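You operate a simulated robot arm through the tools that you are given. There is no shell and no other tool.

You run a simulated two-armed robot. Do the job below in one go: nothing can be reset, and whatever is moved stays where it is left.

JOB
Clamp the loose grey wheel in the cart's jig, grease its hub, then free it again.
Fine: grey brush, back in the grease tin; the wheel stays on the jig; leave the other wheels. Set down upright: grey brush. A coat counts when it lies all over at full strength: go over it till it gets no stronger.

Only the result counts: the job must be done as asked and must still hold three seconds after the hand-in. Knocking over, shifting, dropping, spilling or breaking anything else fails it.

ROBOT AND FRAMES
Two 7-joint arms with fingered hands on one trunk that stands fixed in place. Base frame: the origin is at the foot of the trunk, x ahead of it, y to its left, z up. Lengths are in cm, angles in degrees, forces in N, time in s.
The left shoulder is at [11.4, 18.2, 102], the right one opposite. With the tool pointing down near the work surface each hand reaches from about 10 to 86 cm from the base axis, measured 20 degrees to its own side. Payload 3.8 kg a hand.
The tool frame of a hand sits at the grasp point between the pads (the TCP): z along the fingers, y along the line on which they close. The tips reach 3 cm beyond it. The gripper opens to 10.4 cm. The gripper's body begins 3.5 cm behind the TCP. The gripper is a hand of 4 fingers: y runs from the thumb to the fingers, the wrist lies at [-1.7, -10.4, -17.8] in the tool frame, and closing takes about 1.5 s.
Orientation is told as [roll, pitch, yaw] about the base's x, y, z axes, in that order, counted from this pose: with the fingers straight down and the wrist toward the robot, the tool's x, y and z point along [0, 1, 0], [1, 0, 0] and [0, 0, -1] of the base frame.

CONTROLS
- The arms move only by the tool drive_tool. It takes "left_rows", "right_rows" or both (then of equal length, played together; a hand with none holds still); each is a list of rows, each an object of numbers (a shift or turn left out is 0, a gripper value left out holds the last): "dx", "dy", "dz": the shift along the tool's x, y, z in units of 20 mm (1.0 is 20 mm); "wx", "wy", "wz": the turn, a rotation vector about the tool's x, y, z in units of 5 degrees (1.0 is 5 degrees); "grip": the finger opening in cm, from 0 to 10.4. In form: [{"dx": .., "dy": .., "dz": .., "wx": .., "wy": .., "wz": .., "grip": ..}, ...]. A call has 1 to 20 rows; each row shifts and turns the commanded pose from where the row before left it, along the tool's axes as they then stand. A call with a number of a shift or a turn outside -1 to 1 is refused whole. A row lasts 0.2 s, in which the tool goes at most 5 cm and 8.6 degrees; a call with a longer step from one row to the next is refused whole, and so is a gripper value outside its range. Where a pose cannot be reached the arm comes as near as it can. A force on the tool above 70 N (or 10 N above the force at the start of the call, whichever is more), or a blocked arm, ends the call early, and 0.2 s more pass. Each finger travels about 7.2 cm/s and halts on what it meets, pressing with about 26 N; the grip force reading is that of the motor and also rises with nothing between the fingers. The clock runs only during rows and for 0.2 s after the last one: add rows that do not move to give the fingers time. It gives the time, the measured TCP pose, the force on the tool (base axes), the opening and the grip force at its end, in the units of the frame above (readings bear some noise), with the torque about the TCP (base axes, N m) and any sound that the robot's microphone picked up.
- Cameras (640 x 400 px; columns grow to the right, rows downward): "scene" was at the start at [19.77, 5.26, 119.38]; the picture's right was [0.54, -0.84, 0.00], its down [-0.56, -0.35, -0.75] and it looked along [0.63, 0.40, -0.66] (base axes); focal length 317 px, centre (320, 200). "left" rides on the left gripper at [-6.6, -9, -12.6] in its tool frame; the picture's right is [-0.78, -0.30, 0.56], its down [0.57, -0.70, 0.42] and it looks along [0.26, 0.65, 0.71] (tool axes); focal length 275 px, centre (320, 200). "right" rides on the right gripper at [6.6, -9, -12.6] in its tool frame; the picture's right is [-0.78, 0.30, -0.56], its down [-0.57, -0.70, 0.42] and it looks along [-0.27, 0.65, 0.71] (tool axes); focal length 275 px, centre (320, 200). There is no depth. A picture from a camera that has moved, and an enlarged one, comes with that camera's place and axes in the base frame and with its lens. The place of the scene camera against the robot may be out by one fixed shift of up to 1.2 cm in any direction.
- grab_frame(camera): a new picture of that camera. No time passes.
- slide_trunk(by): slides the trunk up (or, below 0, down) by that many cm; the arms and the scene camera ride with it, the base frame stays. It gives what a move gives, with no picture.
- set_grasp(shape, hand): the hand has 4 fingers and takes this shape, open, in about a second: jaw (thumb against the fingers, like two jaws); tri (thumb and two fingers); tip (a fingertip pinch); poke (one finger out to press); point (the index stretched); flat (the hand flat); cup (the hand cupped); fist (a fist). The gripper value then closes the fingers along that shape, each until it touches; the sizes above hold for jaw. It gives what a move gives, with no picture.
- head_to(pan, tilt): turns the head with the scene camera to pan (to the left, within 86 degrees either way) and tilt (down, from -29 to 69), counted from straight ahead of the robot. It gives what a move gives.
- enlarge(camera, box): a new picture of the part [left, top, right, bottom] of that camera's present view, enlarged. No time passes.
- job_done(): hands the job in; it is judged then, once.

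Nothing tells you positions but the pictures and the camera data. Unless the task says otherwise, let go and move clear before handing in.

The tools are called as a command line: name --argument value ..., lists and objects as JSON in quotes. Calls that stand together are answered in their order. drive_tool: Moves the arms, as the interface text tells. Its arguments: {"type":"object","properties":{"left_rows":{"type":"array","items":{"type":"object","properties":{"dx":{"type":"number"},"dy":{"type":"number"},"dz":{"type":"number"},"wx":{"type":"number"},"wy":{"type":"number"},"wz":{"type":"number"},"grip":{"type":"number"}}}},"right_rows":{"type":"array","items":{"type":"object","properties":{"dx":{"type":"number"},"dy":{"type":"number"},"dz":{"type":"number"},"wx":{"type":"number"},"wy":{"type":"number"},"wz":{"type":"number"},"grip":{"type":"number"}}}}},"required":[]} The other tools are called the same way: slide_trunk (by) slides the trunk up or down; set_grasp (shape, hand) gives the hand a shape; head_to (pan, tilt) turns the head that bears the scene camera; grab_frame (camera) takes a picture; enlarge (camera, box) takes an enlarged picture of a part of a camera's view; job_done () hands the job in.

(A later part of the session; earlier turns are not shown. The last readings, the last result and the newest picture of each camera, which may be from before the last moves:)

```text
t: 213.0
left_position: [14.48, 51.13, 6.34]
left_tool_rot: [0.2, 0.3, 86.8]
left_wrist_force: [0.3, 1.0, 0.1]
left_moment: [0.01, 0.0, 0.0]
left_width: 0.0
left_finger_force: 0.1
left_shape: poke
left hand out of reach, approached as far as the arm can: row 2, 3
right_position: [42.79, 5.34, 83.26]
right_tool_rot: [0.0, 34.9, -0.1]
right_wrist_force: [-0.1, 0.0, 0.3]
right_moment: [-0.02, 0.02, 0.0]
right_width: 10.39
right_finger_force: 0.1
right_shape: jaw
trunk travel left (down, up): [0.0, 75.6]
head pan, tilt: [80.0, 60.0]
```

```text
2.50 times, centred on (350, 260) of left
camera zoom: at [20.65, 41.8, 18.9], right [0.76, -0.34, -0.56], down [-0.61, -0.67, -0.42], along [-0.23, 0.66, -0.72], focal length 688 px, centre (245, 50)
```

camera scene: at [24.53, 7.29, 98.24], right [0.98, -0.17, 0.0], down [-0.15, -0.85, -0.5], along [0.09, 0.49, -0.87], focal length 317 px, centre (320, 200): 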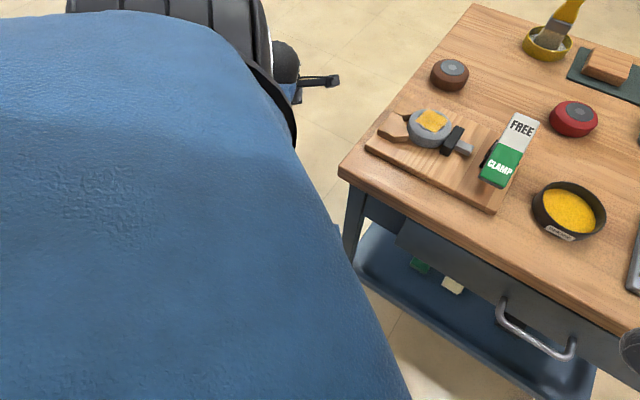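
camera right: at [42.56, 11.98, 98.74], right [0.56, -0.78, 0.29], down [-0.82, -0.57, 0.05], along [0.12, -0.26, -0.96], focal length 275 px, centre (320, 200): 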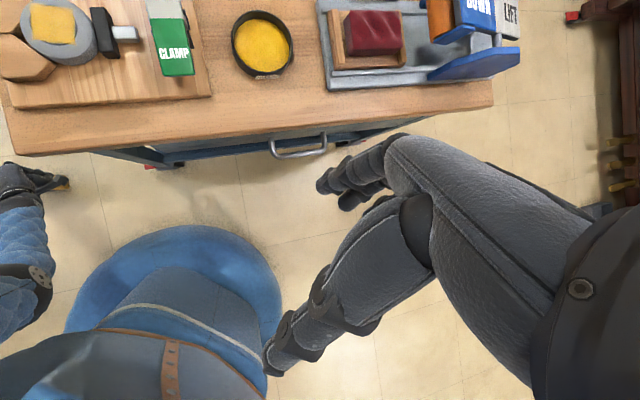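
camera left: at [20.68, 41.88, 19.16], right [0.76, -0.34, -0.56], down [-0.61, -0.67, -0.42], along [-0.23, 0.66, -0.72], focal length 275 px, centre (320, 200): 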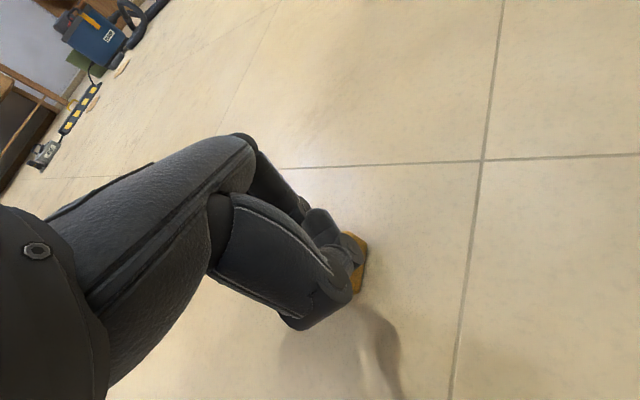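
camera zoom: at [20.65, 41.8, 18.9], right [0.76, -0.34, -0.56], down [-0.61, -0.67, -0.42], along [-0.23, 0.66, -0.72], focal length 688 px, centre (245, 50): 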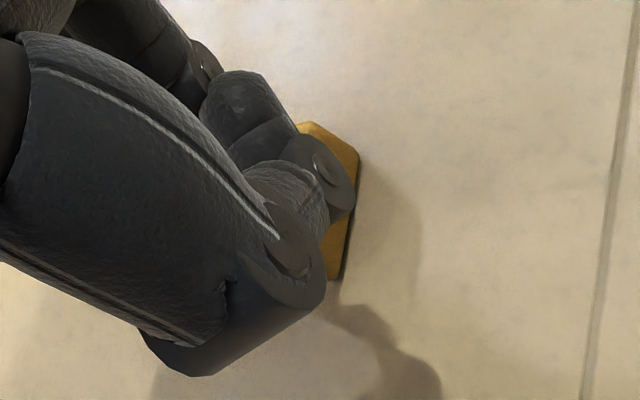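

Poke stops about 0.5 cm above the bristles, at the arm's limit. The flat hand should reach about 2 cm further when aligned with the arm, so I'm rising a little, flattening the hand and tilting it in line.

drive_tool --left_rows '[{"dz": -0.8}, {"dz": -0.9}, {"dz": -0.9}, {"dz": -0.9}, {}]'

set_grasp --hand "left" --shape "flat"

drive_tool --left_rows '[{"wx": 0.9, "dy": -0.5}, {"wx": 0.9, "dy": -0.5}, {"wx": 0.9, "dy": -0.5}, {"wx": 0.9, "dy": -0.5}, {"wx": 0.9, "dy": -0.5}, {}]'

grab_frame --camera "left"

grab_frame --camera "right"

```text
t: 214.4
left_position: [15.34, 54.67, 14.7]
left_tool_rot: [0.0, -2.7, 86.2]
left_wrist_force: [-0.3, 0.1, 0.1]
left_moment: [-0.01, 0.0, 0.01]
left_width: 0.0
left_finger_force: 0.1
left_shape: poke
left hand out of reach, approached as far as the arm can: row 1
right_position: [42.71, 5.31, 83.49]
right_tool_rot: [-0.1, 35.0, 0.0]
right_wrist_force: [0.2, 0.5, 0.0]
right_moment: [0.01, -0.01, 0.03]
right_width: 10.39
right_finger_force: 0.0
right_shape: jaw
trunk travel left (down, up): [0.0, 75.6]
head pan, tilt: [80.0, 60.0]
stopped in row 5 (left hand): the arm was blocked; the commanded pose is now the measured one
```

```text
t: 215.3
left_position: [15.18, 54.73, 14.62]
left_tool_rot: [-0.1, -2.6, 86.2]
left_wrist_force: [-0.3, -0.1, -0.2]
left_moment: [0.01, -0.01, 0.0]
left_width: 0.0
left_finger_force: 0.0
left_shape: flat
right_position: [42.69, 5.37, 83.4]
right_tool_rot: [0.0, 35.0, 0.1]
right_wrist_force: [0.0, 0.1, -0.5]
right_moment: [-0.01, -0.02, -0.01]
right_width: 10.37
right_finger_force: 0.1
right_shape: jaw
trunk travel left (down, up): [0.0, 75.6]
head pan, tilt: [80.0, 60.0]
```

```text
t: 216.7
left_position: [14.89, 49.45, 15.05]
left_tool_rot: [-0.1, 20.1, 86.2]
left_wrist_force: [-0.2, 0.0, 0.2]
left_moment: [0.02, 0.0, -0.02]
left_width: 0.01
left_finger_force: 0.1
left_shape: flat
right_position: [42.68, 5.34, 83.41]
right_tool_rot: [0.0, 35.0, 0.0]
right_wrist_force: [-0.6, 0.3, 0.3]
right_moment: [-0.02, 0.0, -0.01]
right_width: 10.37
right_finger_force: 0.1
right_shape: jaw
trunk travel left (down, up): [0.0, 75.6]
head pan, tilt: [80.0, 60.0]
```

```text
taken
camera left: at [21.1, 44.92, 29.89], right [0.74, -0.52, -0.42], down [-0.63, -0.76, -0.16], along [-0.24, 0.38, -0.89], focal length 275 px, centre (320, 200)
```

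left: 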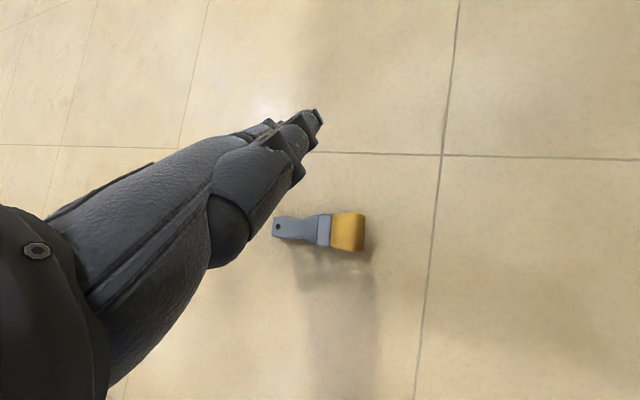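

```text
taken
camera right: at [42.56, 11.98, 98.74], right [0.56, -0.78, 0.29], down [-0.82, -0.57, 0.05], along [0.12, -0.26, -0.96], focal length 275 px, centre (320, 200)
```

right: 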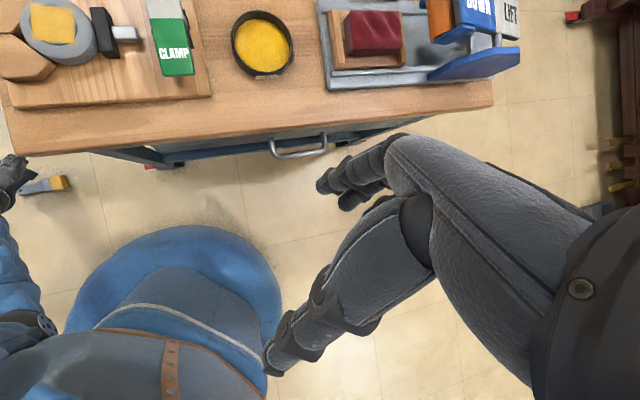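

The brush is clearly in view: bristle end (15.3, 51.1), ferrule (12, 53.7), handle end (6.3, 58.4). I'm moving the flat fingertips diagonally in and down toward the bristles, keeping the arm nearly straight.

drive_tool --left_rows '[{"dx": 0.337, "dy": -0.168, "dz": 0.681}, {"dx": 0.337, "dy": -0.168, "dz": 0.681}, {"dx": 0.337, "dy": -0.168, "dz": 0.681}, {"dx": 0.337, "dy": -0.168, "dz": 0.681}, {"dx": 0.337, "dy": -0.168, "dz": 0.681}, {}]'

grab_frame --camera "left"

grab_frame --camera "right"

```text
t: 218.1
left_position: [11.13, 45.46, 9.3]
left_tool_rot: [0.0, 20.1, 86.2]
left_wrist_force: [-0.7, 0.6, -0.8]
left_moment: [-0.01, 0.0, 0.0]
left_width: 0.0
left_finger_force: 0.2
left_shape: flat
right_position: [42.64, 5.4, 83.39]
right_tool_rot: [0.1, 35.0, 0.0]
right_wrist_force: [0.2, -0.5, 0.3]
right_moment: [0.05, 0.01, 0.0]
right_width: 10.37
right_finger_force: 0.0
right_shape: jaw
trunk travel left (down, up): [0.0, 75.6]
head pan, tilt: [80.0, 60.0]
```

```text
taken
camera left: at [17.41, 40.91, 24.18], right [0.74, -0.52, -0.42], down [-0.62, -0.77, -0.16], along [-0.24, 0.38, -0.89], focal length 275 px, centre (320, 200)
```

left: 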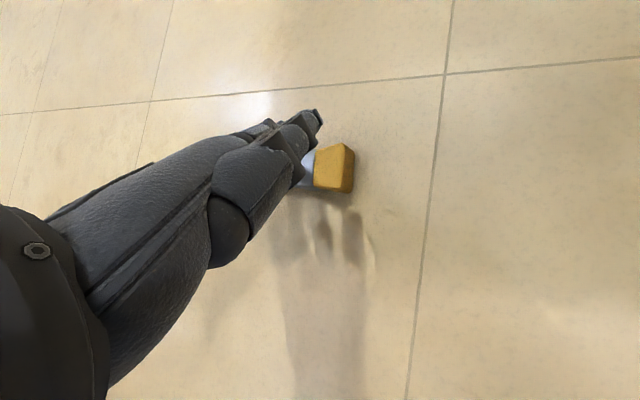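

```text
taken
camera right: at [42.56, 11.98, 98.74], right [0.56, -0.78, 0.29], down [-0.82, -0.57, 0.05], along [0.12, -0.26, -0.96], focal length 275 px, centre (320, 200)
```

right: 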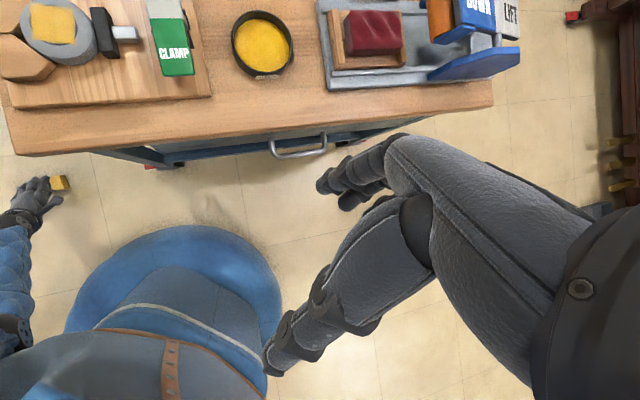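

enlarge --camera "right" --box '[0, 140, 110, 240]'

enlarge --camera "left" --box '[230, 80, 400, 220]'

```text
4.00 times, centred on (55, 190) of right
camera zoom: at [42.56, 11.98, 98.74], right [0.56, -0.78, 0.29], down [-0.82, -0.57, 0.05], along [0.12, -0.26, -0.96], focal length 1101 px, centre (1380, 240)
```

zoom: 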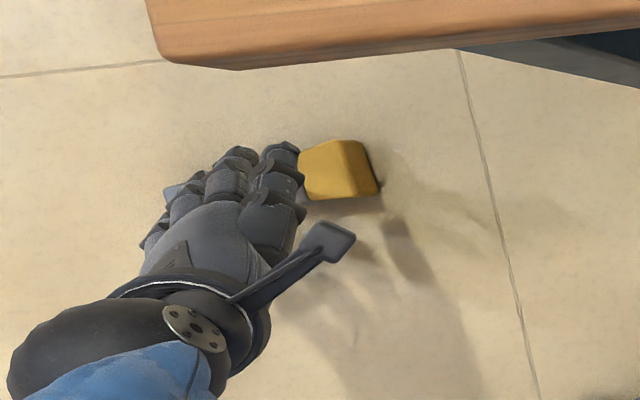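

```text
2.86 times, centred on (315, 150) of left
camera zoom: at [17.41, 40.91, 24.18], right [0.74, -0.52, -0.42], down [-0.62, -0.77, -0.16], along [-0.24, 0.38, -0.89], focal length 786 px, centre (334, 343)
```

zoom: 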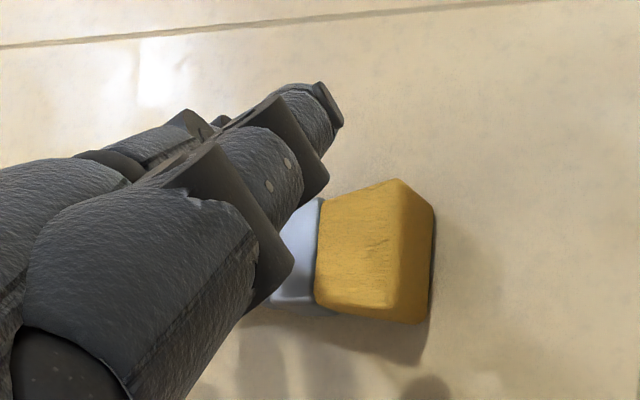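

Triangulating, the flat tip is no longer than the poke tip after all. But aligning poke with the arm (pitch ≈ +4.5°) should just touch the bristle block near its close corner. I'm switching to poke and repositioning.

set_grasp --hand "left" --shape "poke"

drive_tool --left_rows '[{"dx": -0.417, "dy": 0.66, "dz": -0.11}, {"dx": -0.417, "dy": 0.66, "dz": -0.11}, {"dx": -0.417, "dy": 0.66, "dz": -0.11}, {"dx": -0.417, "dy": 0.66, "dz": -0.11}, {"wx": -0.775, "wz": -0.4}, {"wx": -0.775, "wz": -0.4}, {"wx": -0.775, "wz": -0.4}, {"wx": -0.775, "wz": -0.4}, {}]'

enlarge --camera "right" --box '[0, 140, 110, 240]'

enlarge --camera "left" --box '[240, 160, 440, 340]'

```text
t: 219.0
left_position: [11.17, 45.35, 9.42]
left_tool_rot: [-0.1, 20.2, 86.2]
left_wrist_force: [-0.9, -0.4, -0.1]
left_moment: [0.0, 0.01, -0.01]
left_width: 0.02
left_finger_force: 0.1
left_shape: poke
right_position: [42.81, 5.3, 83.37]
right_tool_rot: [0.0, 34.9, 0.0]
right_wrist_force: [0.1, -0.1, -0.4]
right_moment: [0.01, 0.0, -0.03]
right_width: 10.36
right_finger_force: 0.1
right_shape: jaw
trunk travel left (down, up): [0.0, 75.6]
head pan, tilt: [80.0, 60.0]
```

```text
t: 221.0
left_position: [14.92, 50.6, 8.25]
left_tool_rot: [1.7, 4.6, 94.2]
left_wrist_force: [-0.2, 0.1, -0.4]
left_moment: [0.0, -0.03, -0.01]
left_width: 0.01
left_finger_force: 0.0
left_shape: poke
right_position: [42.73, 5.48, 83.25]
right_tool_rot: [0.0, 35.1, -0.1]
right_wrist_force: [-0.3, -0.8, 0.2]
right_moment: [-0.01, 0.01, -0.01]
right_width: 10.36
right_finger_force: 0.0
right_shape: jaw
trunk travel left (down, up): [0.0, 75.6]
head pan, tilt: [80.0, 60.0]
```

```text
4.00 times, centred on (55, 190) of right
camera zoom: at [42.56, 11.98, 98.74], right [0.56, -0.78, 0.29], down [-0.82, -0.57, 0.05], along [0.12, -0.26, -0.96], focal length 1101 px, centre (1380, 240)
```

zoom: 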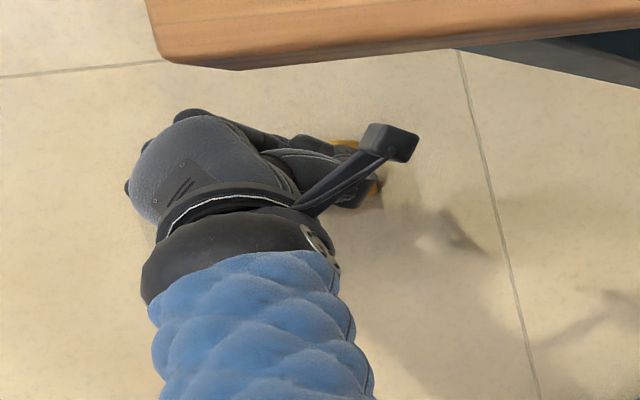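

```text
2.22 times, centred on (340, 250) of left
camera zoom: at [22.5, 43.22, 21.21], right [0.78, -0.28, -0.55], down [-0.53, -0.77, -0.35], along [-0.33, 0.57, -0.75], focal length 612 px, centre (276, 89)
```

zoom: 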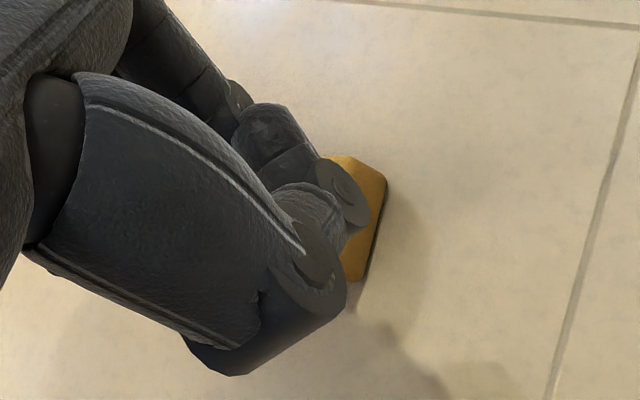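

drive_tool --left_rows '[{"dz": 0.4, "dy": 0.03}, {"dz": 0.4, "dy": 0.03}, {"dz": 0.2, "dy": 0.015}, {"dz": 0.15}, {}]'

enlarge --camera "left" --box '[240, 160, 440, 340]'

```text
t: 222.2
left_position: [14.82, 50.67, 5.85]
left_tool_rot: [1.7, 4.5, 94.1]
left_wrist_force: [0.3, -1.1, 0.5]
left_moment: [-0.01, 0.0, 0.04]
left_width: 0.0
left_finger_force: 0.0
left_shape: poke
right_position: [42.7, 5.36, 83.5]
right_tool_rot: [0.0, 35.0, 0.1]
right_wrist_force: [0.3, -0.4, 0.3]
right_moment: [-0.02, -0.01, 0.02]
right_width: 10.37
right_finger_force: 0.0
right_shape: jaw
trunk travel left (down, up): [0.0, 75.6]
head pan, tilt: [80.0, 60.0]
```

```text
2.22 times, centred on (340, 250) of left
camera zoom: at [22.42, 43.2, 18.92], right [0.78, -0.28, -0.55], down [-0.53, -0.77, -0.35], along [-0.33, 0.57, -0.75], focal length 612 px, centre (276, 89)
```

zoom: 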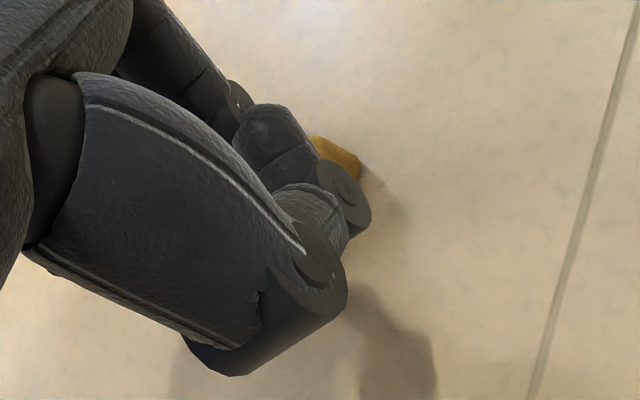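

drive_tool --left_rows '[{"dz": 0.12}, {"dz": 0.12}, {"dz": 0.12}, {}]'

```text
t: 223.2
left_position: [14.93, 50.75, 5.9]
left_tool_rot: [1.6, 4.2, 94.2]
left_wrist_force: [-0.5, 1.6, 17.5]
left_moment: [-0.07, 0.19, -0.02]
left_width: 0.01
left_finger_force: 0.1
left_shape: poke
left hand out of reach, approached as far as the arm can: row 2
right_position: [42.62, 5.38, 83.44]
right_tool_rot: [0.1, 35.0, 0.0]
right_wrist_force: [-1.1, 0.5, 0.2]
right_moment: [0.02, -0.02, -0.03]
right_width: 10.36
right_finger_force: 0.1
right_shape: jaw
trunk travel left (down, up): [0.0, 75.6]
head pan, tilt: [80.0, 60.0]
```

Contact at 17 N on the bristle block. I'm dragging it inward slowly.

drive_tool --left_rows '[{"dy": -0.25, "dx": -0.04}, {"dy": -0.25, "dx": -0.04}, {"dy": -0.25, "dx": -0.04}, {"dy": -0.25, "dx": -0.04}, {}]'

enlarge --camera "left" --box '[240, 160, 440, 340]'

enlarge --camera "right" --box '[0, 140, 110, 240]'

```text
t: 224.4
left_position: [15.23, 48.62, 5.62]
left_tool_rot: [1.7, 4.5, 94.2]
left_wrist_force: [-0.2, 0.1, 0.7]
left_moment: [0.0, -0.01, 0.0]
left_width: 0.0
left_finger_force: 0.0
left_shape: poke
right_position: [42.75, 5.35, 83.3]
right_tool_rot: [0.0, 35.0, 0.0]
right_wrist_force: [-0.4, 0.6, -0.3]
right_moment: [-0.01, 0.0, 0.03]
right_width: 10.38
right_finger_force: 0.0
right_shape: jaw
trunk travel left (down, up): [0.0, 75.6]
head pan, tilt: [80.0, 60.0]
```

```text
2.22 times, centred on (340, 250) of left
camera zoom: at [22.73, 41.17, 18.65], right [0.78, -0.29, -0.55], down [-0.53, -0.77, -0.35], along [-0.33, 0.57, -0.76], focal length 612 px, centre (276, 89)
```

zoom: 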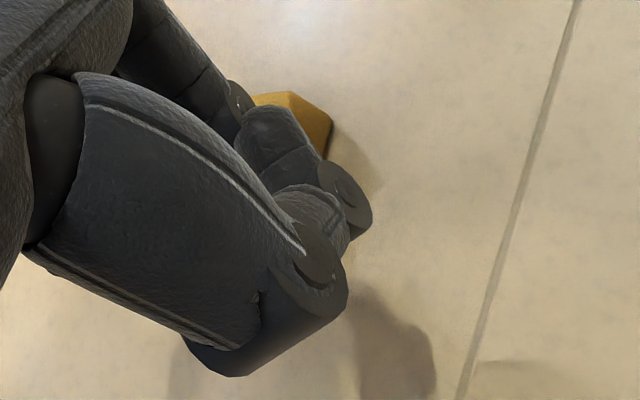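

```text
4.00 times, centred on (55, 190) of right
camera zoom: at [42.56, 11.98, 98.73], right [0.56, -0.78, 0.29], down [-0.82, -0.57, 0.05], along [0.12, -0.26, -0.96], focal length 1101 px, centre (1380, 240)
```

zoom: 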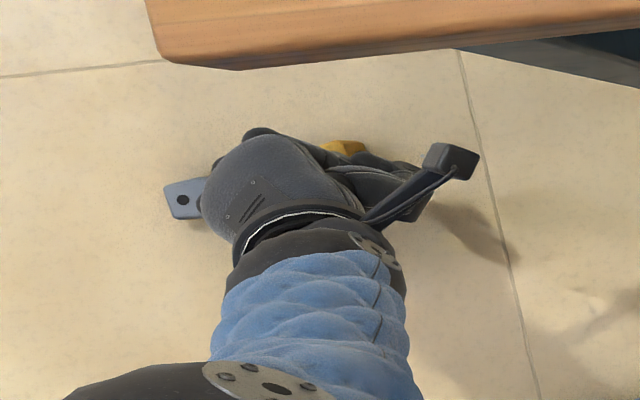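

The finger just slid off; the brush didn't move. But with the hand wide open the outer fingertips sit about 26 cm from the wrist, 3 cm more than poke, enough to hook behind the brush and pull it in. I'm rising outward, then opening into tri.

drive_tool --left_rows '[{"dx": -0.02, "dy": 0.386, "dz": -0.52, "wx": 0.525}, {"dx": -0.02, "dy": 0.386, "dz": -0.52, "wx": 0.525}, {"dx": -0.02, "dy": 0.386, "dz": -0.52, "wx": 0.525}, {"dx": -0.02, "dy": 0.386, "dz": -0.52, "wx": 0.525}, {"dy": 0.3, "dz": -0.4}, {}]'

set_grasp --hand "left" --shape "tri"

grab_frame --camera "left"

enlarge --camera "right" --box '[0, 120, 120, 230]'

```text
t: 225.8
left_position: [15.21, 53.12, 9.95]
left_tool_rot: [1.7, 14.9, 94.6]
left_wrist_force: [0.0, -0.8, 0.1]
left_moment: [-0.02, 0.0, 0.02]
left_width: 0.01
left_finger_force: 0.0
left_shape: poke
right_position: [42.66, 5.35, 83.23]
right_tool_rot: [0.0, 35.1, 0.0]
right_wrist_force: [-0.4, 0.5, -0.4]
right_moment: [0.03, 0.01, -0.01]
right_width: 10.35
right_finger_force: 0.0
right_shape: jaw
trunk travel left (down, up): [0.0, 75.6]
head pan, tilt: [80.0, 60.0]
```

```text
t: 226.7
left_position: [15.11, 52.97, 9.99]
left_tool_rot: [1.7, 15.0, 94.5]
left_wrist_force: [-0.2, 0.2, -1.1]
left_moment: [-0.04, 0.0, -0.04]
left_width: 10.4
left_finger_force: 0.0
left_shape: tri
right_position: [42.58, 5.41, 83.35]
right_tool_rot: [0.0, 35.1, 0.0]
right_wrist_force: [0.1, 0.2, -0.1]
right_moment: [0.02, 0.0, 0.0]
right_width: 10.36
right_finger_force: 0.0
right_shape: jaw
trunk travel left (down, up): [0.0, 75.6]
head pan, tilt: [80.0, 60.0]
```

```text
taken
camera left: at [22.6, 48.09, 24.15], right [0.79, -0.38, -0.48], down [-0.52, -0.83, -0.21], along [-0.32, 0.42, -0.85], focal length 275 px, centre (320, 200)
```

left: 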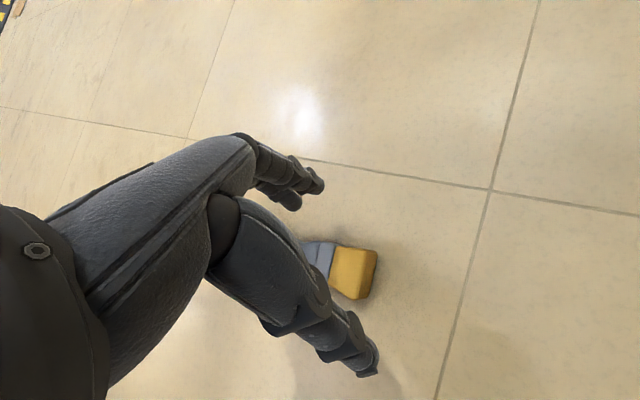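

```text
3.64 times, centred on (60, 175) of right
camera zoom: at [42.56, 11.98, 98.74], right [0.56, -0.78, 0.29], down [-0.82, -0.57, 0.05], along [0.12, -0.26, -0.96], focal length 1001 px, centre (1266, 291)
```

zoom: 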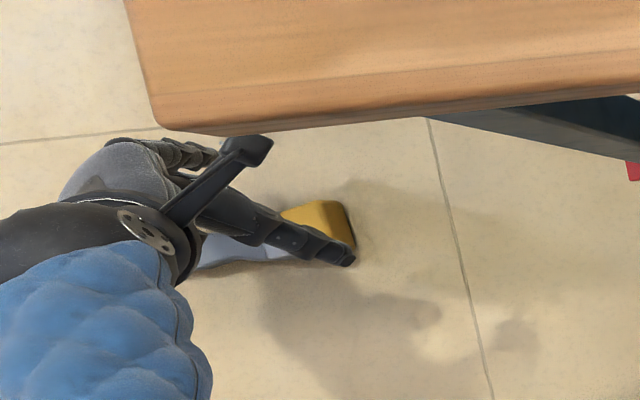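

The open hand straddles the brush nicely. A pure two-finger "tip" turned to about yaw 75° should pinch the bristle block between index (outer side) and thumb (inner side). I'm reshaping and aligning above it.

set_grasp --hand "left" --shape "tip"

drive_tool --left_rows '[{"wy": 0.17, "wz": 0.94}, {"wy": 0.17, "wz": 0.94}, {"wy": 0.17, "wz": 0.94}, {"wy": 0.17, "wz": 0.94}, {"dx": 0.3, "dy": -0.54, "dz": 0.143}, {"dx": 0.3, "dy": -0.54, "dz": 0.143}, {"dx": 0.3, "dy": -0.54, "dz": 0.143}, {}]'

grab_frame --camera "left"

enlarge --camera "right" --box '[0, 120, 120, 230]'

```text
t: 227.6
left_position: [15.2, 53.0, 10.02]
left_tool_rot: [1.7, 15.0, 94.4]
left_wrist_force: [0.4, 0.5, -0.5]
left_moment: [0.02, 0.0, 0.01]
left_width: 10.43
left_finger_force: 0.0
left_shape: tip
right_position: [42.68, 5.38, 83.43]
right_tool_rot: [0.0, 35.0, 0.1]
right_wrist_force: [0.4, 1.1, 0.6]
right_moment: [-0.01, 0.01, -0.02]
right_width: 10.41
right_finger_force: 0.0
right_shape: jaw
trunk travel left (down, up): [0.0, 75.6]
head pan, tilt: [80.0, 60.0]
```

```text
t: 229.4
left_position: [12.66, 50.14, 10.04]
left_tool_rot: [0.0, 15.3, 75.1]
left_wrist_force: [0.1, 0.5, -0.6]
left_moment: [-0.01, 0.02, -0.03]
left_width: 10.39
left_finger_force: 0.0
left_shape: tip
right_position: [42.69, 5.54, 83.36]
right_tool_rot: [0.0, 35.0, 0.1]
right_wrist_force: [-0.2, 0.2, 0.2]
right_moment: [0.02, 0.01, -0.02]
right_width: 10.36
right_finger_force: 0.0
right_shape: jaw
trunk travel left (down, up): [0.0, 75.6]
head pan, tilt: [80.0, 60.0]
```

```text
taken
camera left: at [17.68, 43.3, 24.53], right [0.64, -0.62, -0.46], down [-0.76, -0.61, -0.23], along [-0.14, 0.49, -0.86], focal length 275 px, centre (320, 200)
```

left: 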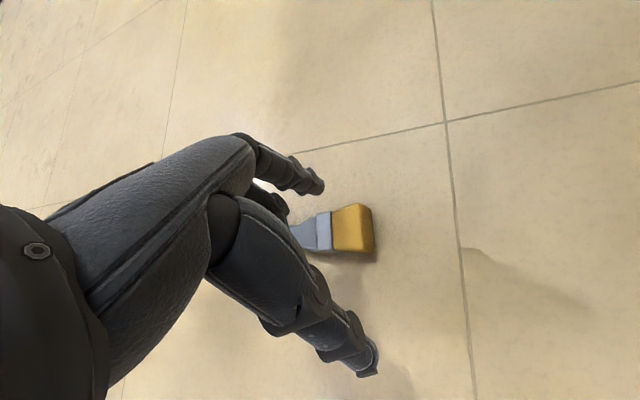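

```text
3.64 times, centred on (60, 175) of right
camera zoom: at [42.56, 11.98, 98.74], right [0.56, -0.78, 0.29], down [-0.82, -0.57, 0.05], along [0.12, -0.26, -0.96], focal length 1001 px, centre (1266, 291)
```

zoom: 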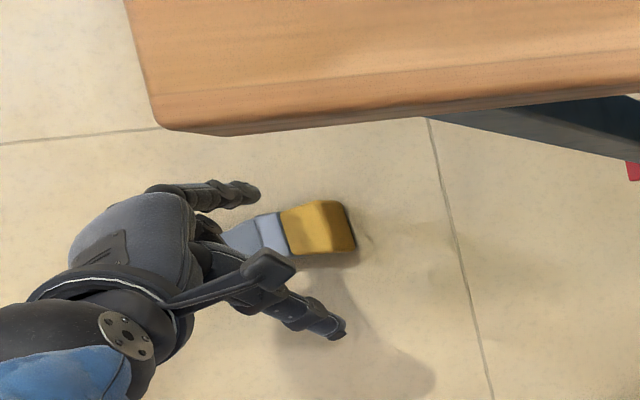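

Viewed from the right camera the alignment is excellent: the brush lies between index and thumb, only about 20° off perpendicular. I'm lowering.

drive_tool --left_rows '[{"dy": 0.114, "dz": 0.425}, {"dy": 0.114, "dz": 0.425}, {"dy": 0.114, "dz": 0.425}, {"dy": 0.1, "dz": 0.38}, {}]'

enlarge --camera "left" --box '[220, 120, 440, 390]'

enlarge --camera "right" --box '[0, 120, 120, 230]'

```text
t: 230.6
left_position: [12.97, 49.9, 6.87]
left_tool_rot: [0.1, 15.4, 75.4]
left_wrist_force: [-1.0, 0.1, -0.7]
left_moment: [-0.02, -0.03, 0.0]
left_width: 10.4
left_finger_force: 0.0
left_shape: tip
left hand out of reach, approached as far as the arm can: row 4
right_position: [42.69, 5.44, 83.31]
right_tool_rot: [0.0, 35.0, 0.0]
right_wrist_force: [0.0, 0.3, -0.9]
right_moment: [0.0, 0.01, 0.04]
right_width: 10.36
right_finger_force: 0.0
right_shape: jaw
trunk travel left (down, up): [0.0, 75.6]
head pan, tilt: [80.0, 60.0]
```

```text
1.48 times, centred on (330, 255) of left
camera zoom: at [17.97, 43.01, 21.18], right [0.64, -0.62, -0.46], down [-0.76, -0.62, -0.22], along [-0.15, 0.49, -0.86], focal length 408 px, centre (305, 118)
```

zoom: 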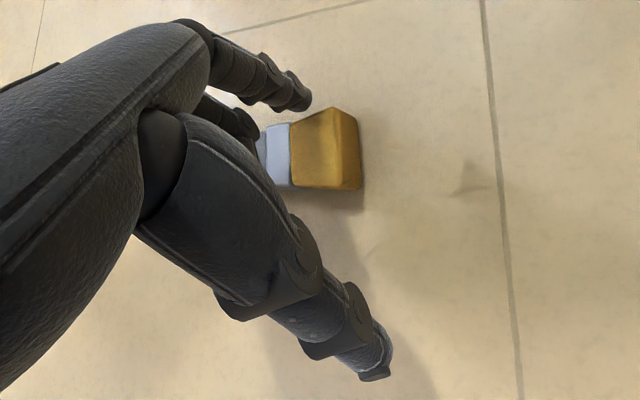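

```text
3.64 times, centred on (60, 175) of right
camera zoom: at [42.56, 11.98, 98.74], right [0.56, -0.78, 0.29], down [-0.82, -0.57, 0.05], along [0.12, -0.26, -0.96], focal length 1001 px, centre (1266, 291)
```

zoom: 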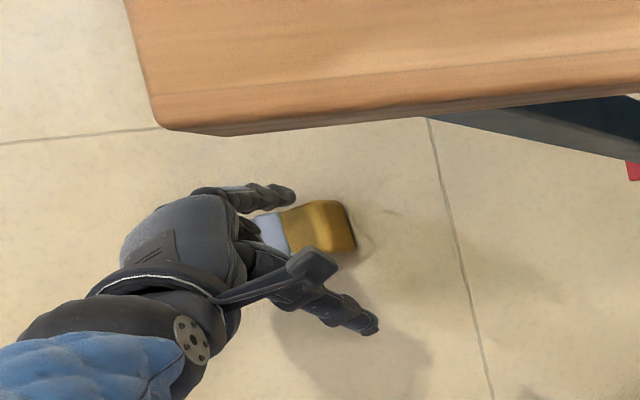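

The limit leaves the index only slightly below the block's top here. Shifting along the brush toward its bristle end (closer to me) gains over a centimetre of depth.

drive_tool --left_rows '[{"dx": -0.3, "dy": -0.087, "dz": 0.2}, {"dx": -0.3, "dy": -0.087, "dz": 0.2}, {"dx": -0.3, "dy": -0.087, "dz": 0.2}, {}]'

enlarge --camera "left" --box '[220, 120, 440, 390]'

enlarge --camera "right" --box '[0, 120, 120, 230]'

```text
t: 231.6
left_position: [14.19, 49.17, 5.62]
left_tool_rot: [0.0, 15.2, 75.0]
left_wrist_force: [-0.3, -0.5, -0.2]
left_moment: [0.03, 0.0, -0.01]
left_width: 10.39
left_finger_force: 0.0
left_shape: tip
right_position: [42.72, 5.45, 83.38]
right_tool_rot: [0.0, 35.0, 0.1]
right_wrist_force: [-0.4, -0.4, 0.7]
right_moment: [0.0, -0.04, 0.0]
right_width: 10.4
right_finger_force: 0.1
right_shape: jaw
trunk travel left (down, up): [0.0, 75.6]
head pan, tilt: [80.0, 60.0]
```

```text
1.48 times, centred on (330, 255) of left
camera zoom: at [19.21, 42.22, 19.99], right [0.64, -0.62, -0.46], down [-0.76, -0.61, -0.23], along [-0.14, 0.49, -0.86], focal length 408 px, centre (305, 118)
```

zoom: 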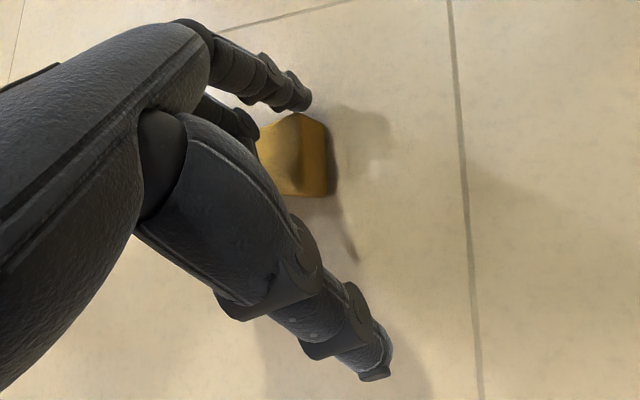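

```text
3.64 times, centred on (60, 175) of right
camera zoom: at [42.56, 11.98, 98.74], right [0.56, -0.78, 0.29], down [-0.82, -0.57, 0.05], along [0.12, -0.26, -0.96], focal length 1001 px, centre (1266, 291)
```

zoom: 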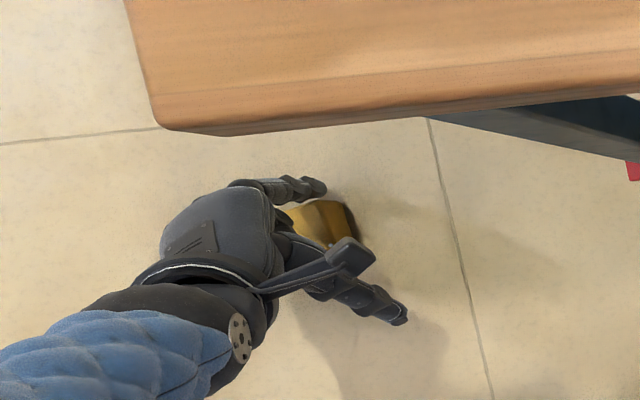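

The index tip is now behind the bristle block, about 1.2 cm above the floor. I'm pulling inward by moving the hand.

drive_tool --left_rows '[{"dx": 0.037, "dy": -0.232, "dz": 0.088}, {"dx": 0.037, "dy": -0.232, "dz": 0.088}, {"dx": 0.037, "dy": -0.232, "dz": 0.088}, {"dx": 0.037, "dy": -0.232, "dz": 0.088}, {"dx": 0.037, "dy": -0.232, "dz": 0.088}, {"dx": 0.037, "dy": -0.232, "dz": 0.088}, {}]'

enlarge --camera "left" --box '[220, 120, 440, 390]'

enlarge --camera "right" --box '[0, 120, 120, 230]'

```text
t: 233.2
left_position: [13.03, 46.44, 5.3]
left_tool_rot: [0.0, 15.3, 75.0]
left_wrist_force: [1.0, 2.0, 2.7]
left_moment: [0.18, -0.08, 0.03]
left_width: 10.41
left_finger_force: 0.0
left_shape: tip
right_position: [42.64, 5.46, 83.36]
right_tool_rot: [0.0, 35.0, 0.0]
right_wrist_force: [-0.1, 0.7, -0.5]
right_moment: [0.01, 0.0, 0.05]
right_width: 10.35
right_finger_force: 0.1
right_shape: jaw
trunk travel left (down, up): [0.0, 75.6]
head pan, tilt: [80.0, 60.0]
```

```text
1.48 times, centred on (330, 255) of left
camera zoom: at [18.0, 39.53, 19.65], right [0.64, -0.62, -0.46], down [-0.76, -0.61, -0.23], along [-0.14, 0.49, -0.86], focal length 408 px, centre (305, 118)
```

zoom: 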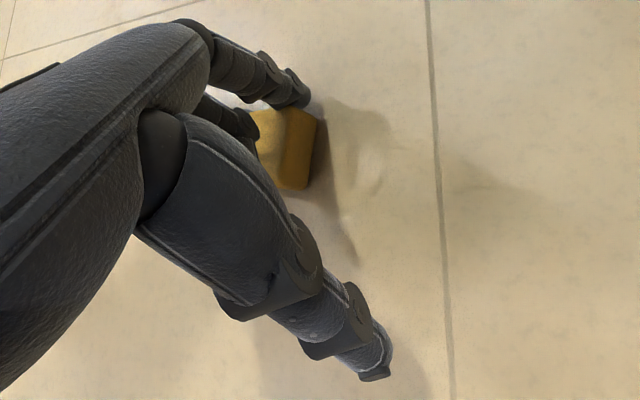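

```text
3.64 times, centred on (60, 175) of right
camera zoom: at [42.55, 11.96, 98.75], right [0.56, -0.78, 0.29], down [-0.82, -0.57, 0.05], along [0.12, -0.26, -0.96], focal length 1001 px, centre (1266, 291)
```

zoom: 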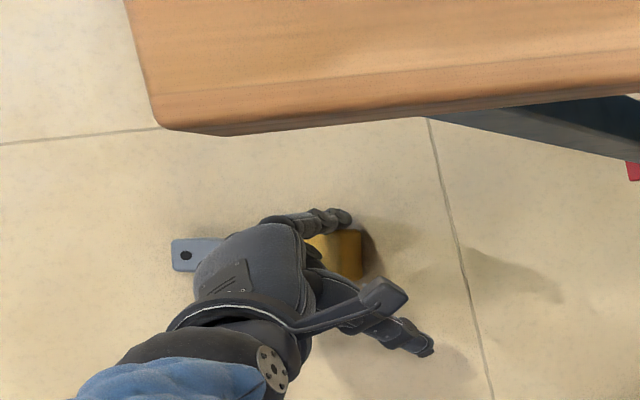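

It works: the brush is being dragged (bristle end now ≈(14, 49)). I continue pulling.

drive_tool --left_rows '[{"dx": 0.05, "dy": -0.23, "dz": 0.085}, {"dx": 0.05, "dy": -0.23, "dz": 0.085}, {"dx": 0.05, "dy": -0.23, "dz": 0.085}, {"dx": 0.05, "dy": -0.23, "dz": 0.085}, {"dx": 0.05, "dy": -0.23, "dz": 0.085}, {"dx": 0.05, "dy": -0.23, "dz": 0.085}, {}]'

enlarge --camera "left" --box '[220, 120, 440, 390]'

enlarge --camera "right" --box '[0, 120, 120, 230]'

```text
t: 234.8
left_position: [11.62, 43.66, 5.12]
left_tool_rot: [0.1, 15.3, 74.9]
left_wrist_force: [-0.2, 0.6, 0.1]
left_moment: [0.03, -0.03, 0.0]
left_width: 10.41
left_finger_force: 0.1
left_shape: tip
right_position: [42.78, 5.51, 83.3]
right_tool_rot: [0.0, 35.1, -0.1]
right_wrist_force: [0.7, 0.4, 0.0]
right_moment: [0.0, 0.02, 0.0]
right_width: 10.39
right_finger_force: 0.0
right_shape: jaw
trunk travel left (down, up): [0.0, 75.6]
head pan, tilt: [80.0, 60.0]
```

```text
1.48 times, centred on (330, 255) of left
camera zoom: at [16.67, 36.73, 19.46], right [0.64, -0.62, -0.46], down [-0.76, -0.61, -0.22], along [-0.14, 0.49, -0.86], focal length 408 px, centre (305, 118)
```

zoom: 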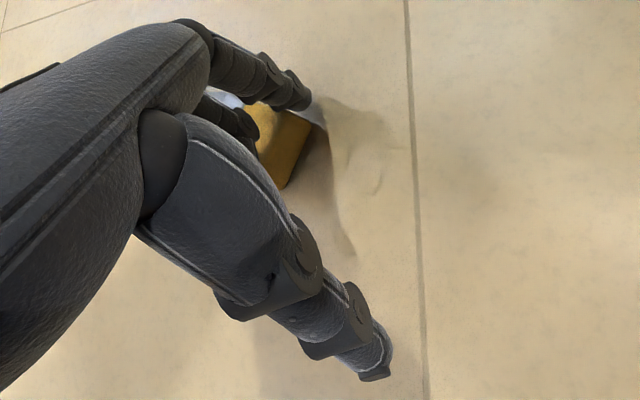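

```text
3.64 times, centred on (60, 175) of right
camera zoom: at [42.56, 11.97, 98.74], right [0.56, -0.78, 0.29], down [-0.82, -0.57, 0.05], along [0.12, -0.26, -0.96], focal length 1001 px, centre (1266, 291)
```

zoom: 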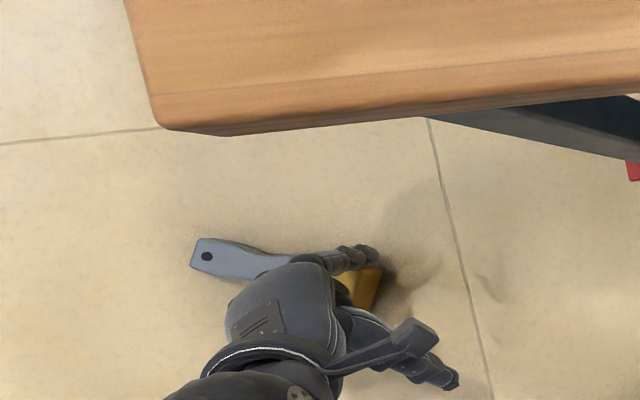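

Now the brush trails radially: bristle end ≈(12, 46.9), handle end (8.1, 57.6). A side hook would slip, but the bristle top ramps up toward its end, so pressing on the ferrule/bristle boundary and dragging inward should catch. I'm repositioning the index above it.

drive_tool --left_rows '[{"dz": -0.6, "dy": -0.16}, {"dz": -0.6, "dy": -0.16}, {"dx": 0.58, "dy": 0.163, "dz": -0.045}, {"dx": 0.58, "dy": 0.163, "dz": -0.045}, {"dx": 0.58, "dy": 0.163, "dz": -0.045}, {}]'

enlarge --camera "left" --box '[220, 120, 440, 390]'

enlarge --camera "right" --box '[0, 120, 120, 230]'

```text
t: 236.2
left_position: [8.39, 45.67, 7.45]
left_tool_rot: [0.0, 15.3, 75.0]
left_wrist_force: [-0.2, -0.2, 0.2]
left_moment: [0.02, 0.05, 0.02]
left_width: 10.4
left_finger_force: 0.0
left_shape: tip
right_position: [42.81, 5.52, 83.4]
right_tool_rot: [0.0, 35.0, 0.0]
right_wrist_force: [0.2, -0.2, -0.6]
right_moment: [-0.01, -0.02, 0.0]
right_width: 10.37
right_finger_force: 0.0
right_shape: jaw
trunk travel left (down, up): [0.0, 75.6]
head pan, tilt: [80.0, 60.0]
```

```text
1.48 times, centred on (330, 255) of left
camera zoom: at [13.52, 38.75, 21.88], right [0.64, -0.62, -0.46], down [-0.76, -0.61, -0.22], along [-0.14, 0.49, -0.86], focal length 408 px, centre (305, 118)
```

zoom: 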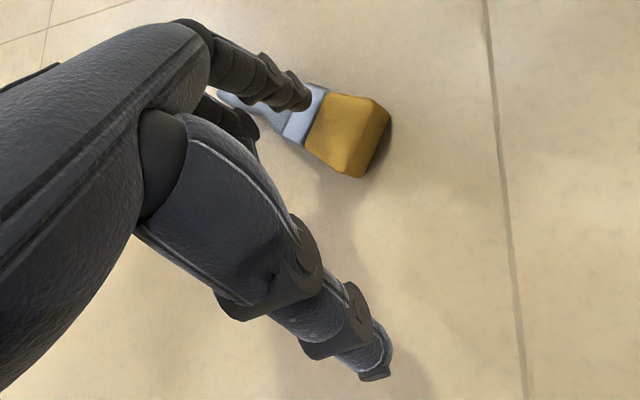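

```text
3.64 times, centred on (60, 175) of right
camera zoom: at [42.56, 11.98, 98.74], right [0.56, -0.78, 0.29], down [-0.82, -0.57, 0.05], along [0.12, -0.26, -0.96], focal length 1001 px, centre (1266, 291)
```

zoom: 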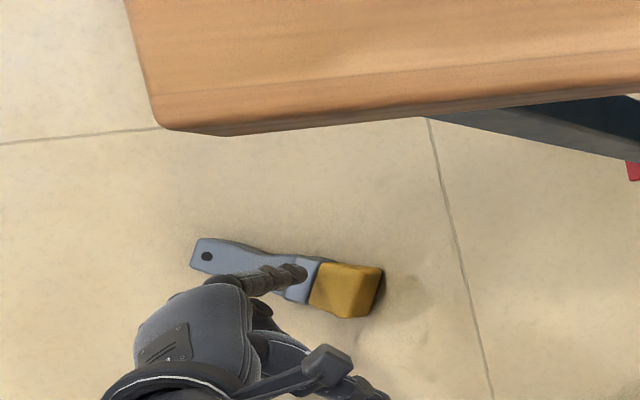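

drive_tool --left_rows '[{"dz": 0.24, "dy": 0.065}, {"dz": 0.24, "dy": 0.065}, {"dz": 0.2, "dy": 0.05}, {}]'

enlarge --camera "right" --box '[0, 120, 120, 230]'

```text
t: 237.1
left_position: [8.86, 46.06, 6.43]
left_tool_rot: [-0.4, 14.0, 75.0]
left_wrist_force: [1.7, -11.1, 57.0]
left_moment: [2.08, -1.74, -0.43]
left_width: 9.99
left_finger_force: 0.0
left_shape: tip
right_position: [42.71, 5.1, 83.44]
right_tool_rot: [0.3, 35.0, 0.1]
right_wrist_force: [-0.1, 0.1, -0.3]
right_moment: [0.0, -0.01, -0.01]
right_width: 10.37
right_finger_force: 0.0
right_shape: jaw
trunk travel left (down, up): [0.0, 75.6]
head pan, tilt: [80.0, 60.0]
stopped in row 4 (left hand): the force on the tool passed its limit at 72 N (the readings are from after the stop); the commanded pose is now the measured one
```

```text
3.64 times, centred on (60, 175) of right
camera zoom: at [42.45, 11.62, 98.89], right [0.56, -0.78, 0.28], down [-0.82, -0.57, 0.05], along [0.12, -0.26, -0.96], focal length 1001 px, centre (1266, 291)
```

zoom: 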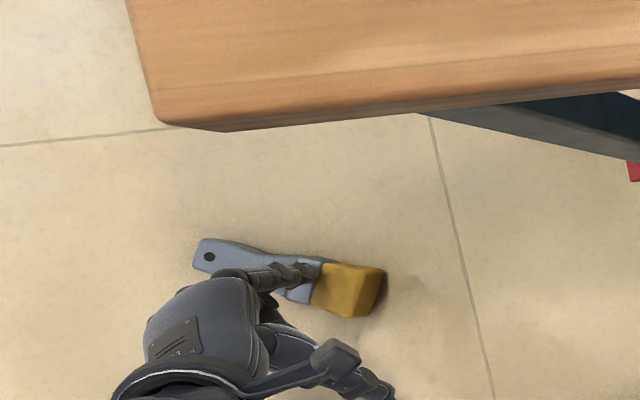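

Firm contact on the ferrule (too firm). I'm easing off slightly and dragging along the brush's own axis, inward.

drive_tool --left_rows '[{"dz": -0.07}, {"dx": -0.143, "dy": -0.198, "dz": 0.053}, {"dx": -0.143, "dy": -0.198, "dz": 0.053}, {"dx": -0.143, "dy": -0.198, "dz": 0.053}, {}]'

enlarge --camera "right" --box '[0, 120, 120, 230]'

enlarge --camera "left" --box '[220, 120, 440, 390]'

```text
t: 238.3
left_position: [8.94, 44.66, 6.36]
left_tool_rot: [0.0, 14.5, 75.0]
left_wrist_force: [-9.2, 4.9, 21.6]
left_moment: [1.39, -0.3, 0.61]
left_width: 10.44
left_finger_force: 0.1
left_shape: tip
right_position: [42.73, 5.43, 83.51]
right_tool_rot: [0.1, 35.0, 0.1]
right_wrist_force: [-0.1, 0.2, 0.0]
right_moment: [0.0, -0.02, 0.03]
right_width: 10.37
right_finger_force: 0.0
right_shape: jaw
trunk travel left (down, up): [0.0, 75.6]
head pan, tilt: [80.0, 60.0]
```

```text
3.64 times, centred on (60, 175) of right
camera zoom: at [42.53, 11.87, 98.76], right [0.56, -0.78, 0.28], down [-0.82, -0.57, 0.05], along [0.12, -0.26, -0.96], focal length 1001 px, centre (1266, 291)
```

zoom: 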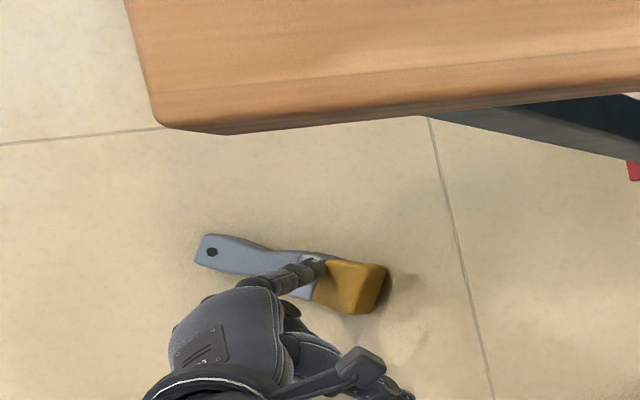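

```text
1.48 times, centred on (330, 255) of left
camera zoom: at [13.89, 37.66, 20.71], right [0.64, -0.61, -0.46], down [-0.76, -0.61, -0.23], along [-0.14, 0.5, -0.85], focal length 408 px, centre (305, 118)
```

zoom: 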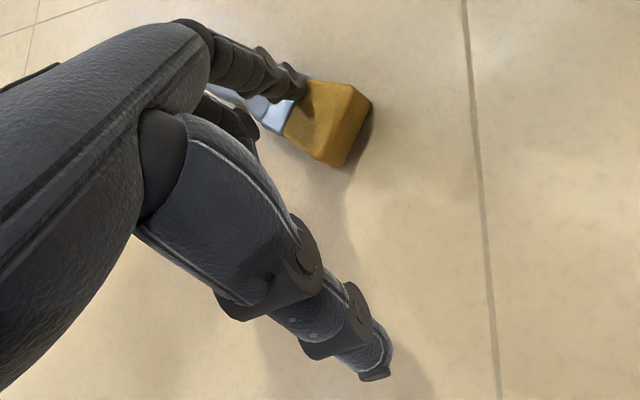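

drive_tool --left_rows '[{"dx": -0.143, "dy": -0.198, "dz": 0.053}, {"dx": -0.143, "dy": -0.198, "dz": 0.053}, {"dx": -0.143, "dy": -0.198, "dz": 0.053}, {"dx": -0.143, "dy": -0.198, "dz": 0.053}, {}]'

enlarge --camera "right" --box '[0, 120, 120, 230]'

enlarge --camera "left" --box '[220, 120, 440, 390]'

```text
t: 239.5
left_position: [9.88, 42.66, 6.36]
left_tool_rot: [-0.3, 14.7, 74.9]
left_wrist_force: [1.2, 3.2, 10.0]
left_moment: [0.6, -0.27, 0.04]
left_width: 10.4
left_finger_force: 0.1
left_shape: tip
right_position: [42.66, 5.32, 83.5]
right_tool_rot: [0.0, 35.0, 0.0]
right_wrist_force: [-0.8, 0.5, 0.0]
right_moment: [0.01, 0.01, -0.03]
right_width: 10.35
right_finger_force: 0.0
right_shape: jaw
trunk travel left (down, up): [0.0, 75.6]
head pan, tilt: [80.0, 60.0]
```

```text
3.64 times, centred on (60, 175) of right
camera zoom: at [42.55, 11.92, 98.76], right [0.56, -0.78, 0.29], down [-0.82, -0.57, 0.05], along [0.12, -0.26, -0.96], focal length 1001 px, centre (1266, 291)
```

zoom: 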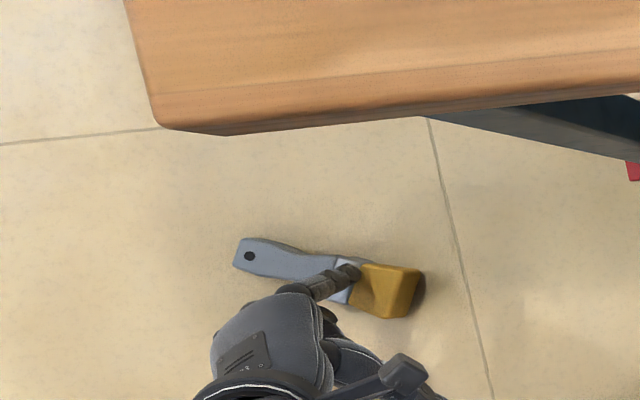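

```text
1.48 times, centred on (330, 255) of left
camera zoom: at [14.81, 35.55, 20.75], right [0.64, -0.61, -0.46], down [-0.76, -0.61, -0.24], along [-0.14, 0.5, -0.86], focal length 408 px, centre (305, 118)
```

zoom: 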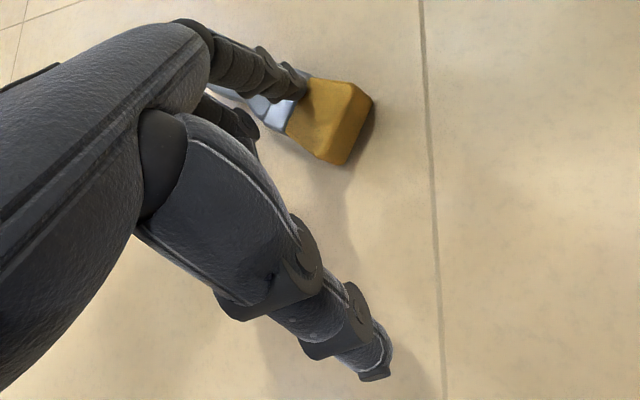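

It's sliding along with the finger now. I continue dragging.

drive_tool --left_rows '[{"dx": -0.143, "dy": -0.198, "dz": 0.055}, {"dx": -0.143, "dy": -0.198, "dz": 0.055}, {"dx": -0.143, "dy": -0.198, "dz": 0.055}, {"dx": -0.143, "dy": -0.198, "dz": 0.055}, {"dx": -0.143, "dy": -0.198, "dz": 0.055}, {"dx": -0.143, "dy": -0.198, "dz": 0.055}, {"dx": -0.143, "dy": -0.198, "dz": 0.055}, {"dx": -0.143, "dy": -0.198, "dz": 0.055}, {}]'

enlarge --camera "right" --box '[0, 120, 160, 240]'

enlarge --camera "left" --box '[220, 120, 440, 390]'

```text
t: 241.5
left_position: [11.23, 38.78, 6.39]
left_tool_rot: [-0.2, 14.7, 74.9]
left_wrist_force: [-2.2, 3.9, 11.8]
left_moment: [0.84, -0.24, 0.24]
left_width: 10.41
left_finger_force: 0.1
left_shape: tip
right_position: [42.68, 5.38, 83.29]
right_tool_rot: [0.1, 34.9, 0.1]
right_wrist_force: [0.2, -0.1, -0.7]
right_moment: [0.02, 0.01, -0.03]
right_width: 10.37
right_finger_force: 0.0
right_shape: jaw
trunk travel left (down, up): [0.0, 75.6]
head pan, tilt: [80.0, 60.0]
```

```text
3.33 times, centred on (80, 180) of right
camera zoom: at [42.54, 11.91, 98.76], right [0.56, -0.78, 0.29], down [-0.82, -0.57, 0.05], along [0.12, -0.26, -0.96], focal length 918 px, centre (1120, 267)
```

zoom: 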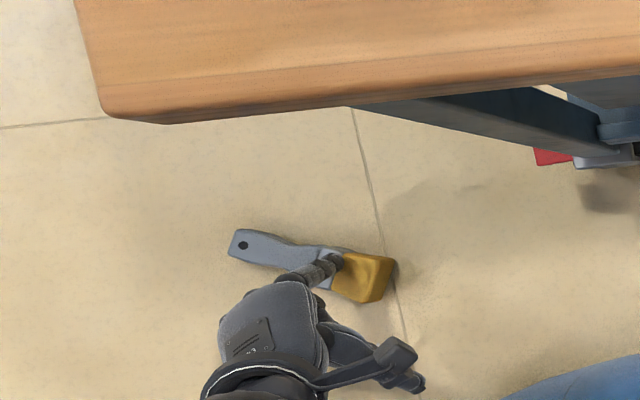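

```text
1.48 times, centred on (330, 255) of left
camera zoom: at [16.19, 31.82, 20.72], right [0.64, -0.61, -0.46], down [-0.76, -0.61, -0.23], along [-0.14, 0.5, -0.86], focal length 408 px, centre (305, 118)
```

zoom: 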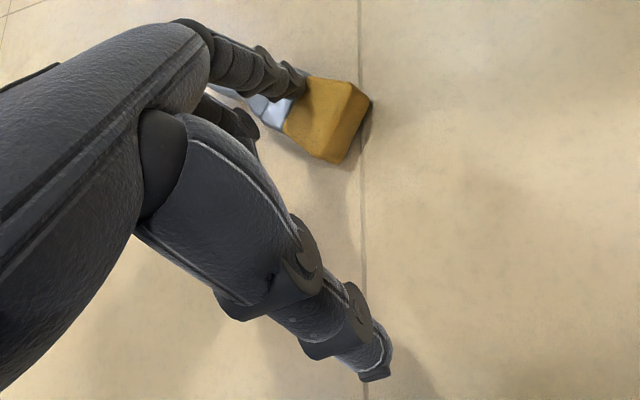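

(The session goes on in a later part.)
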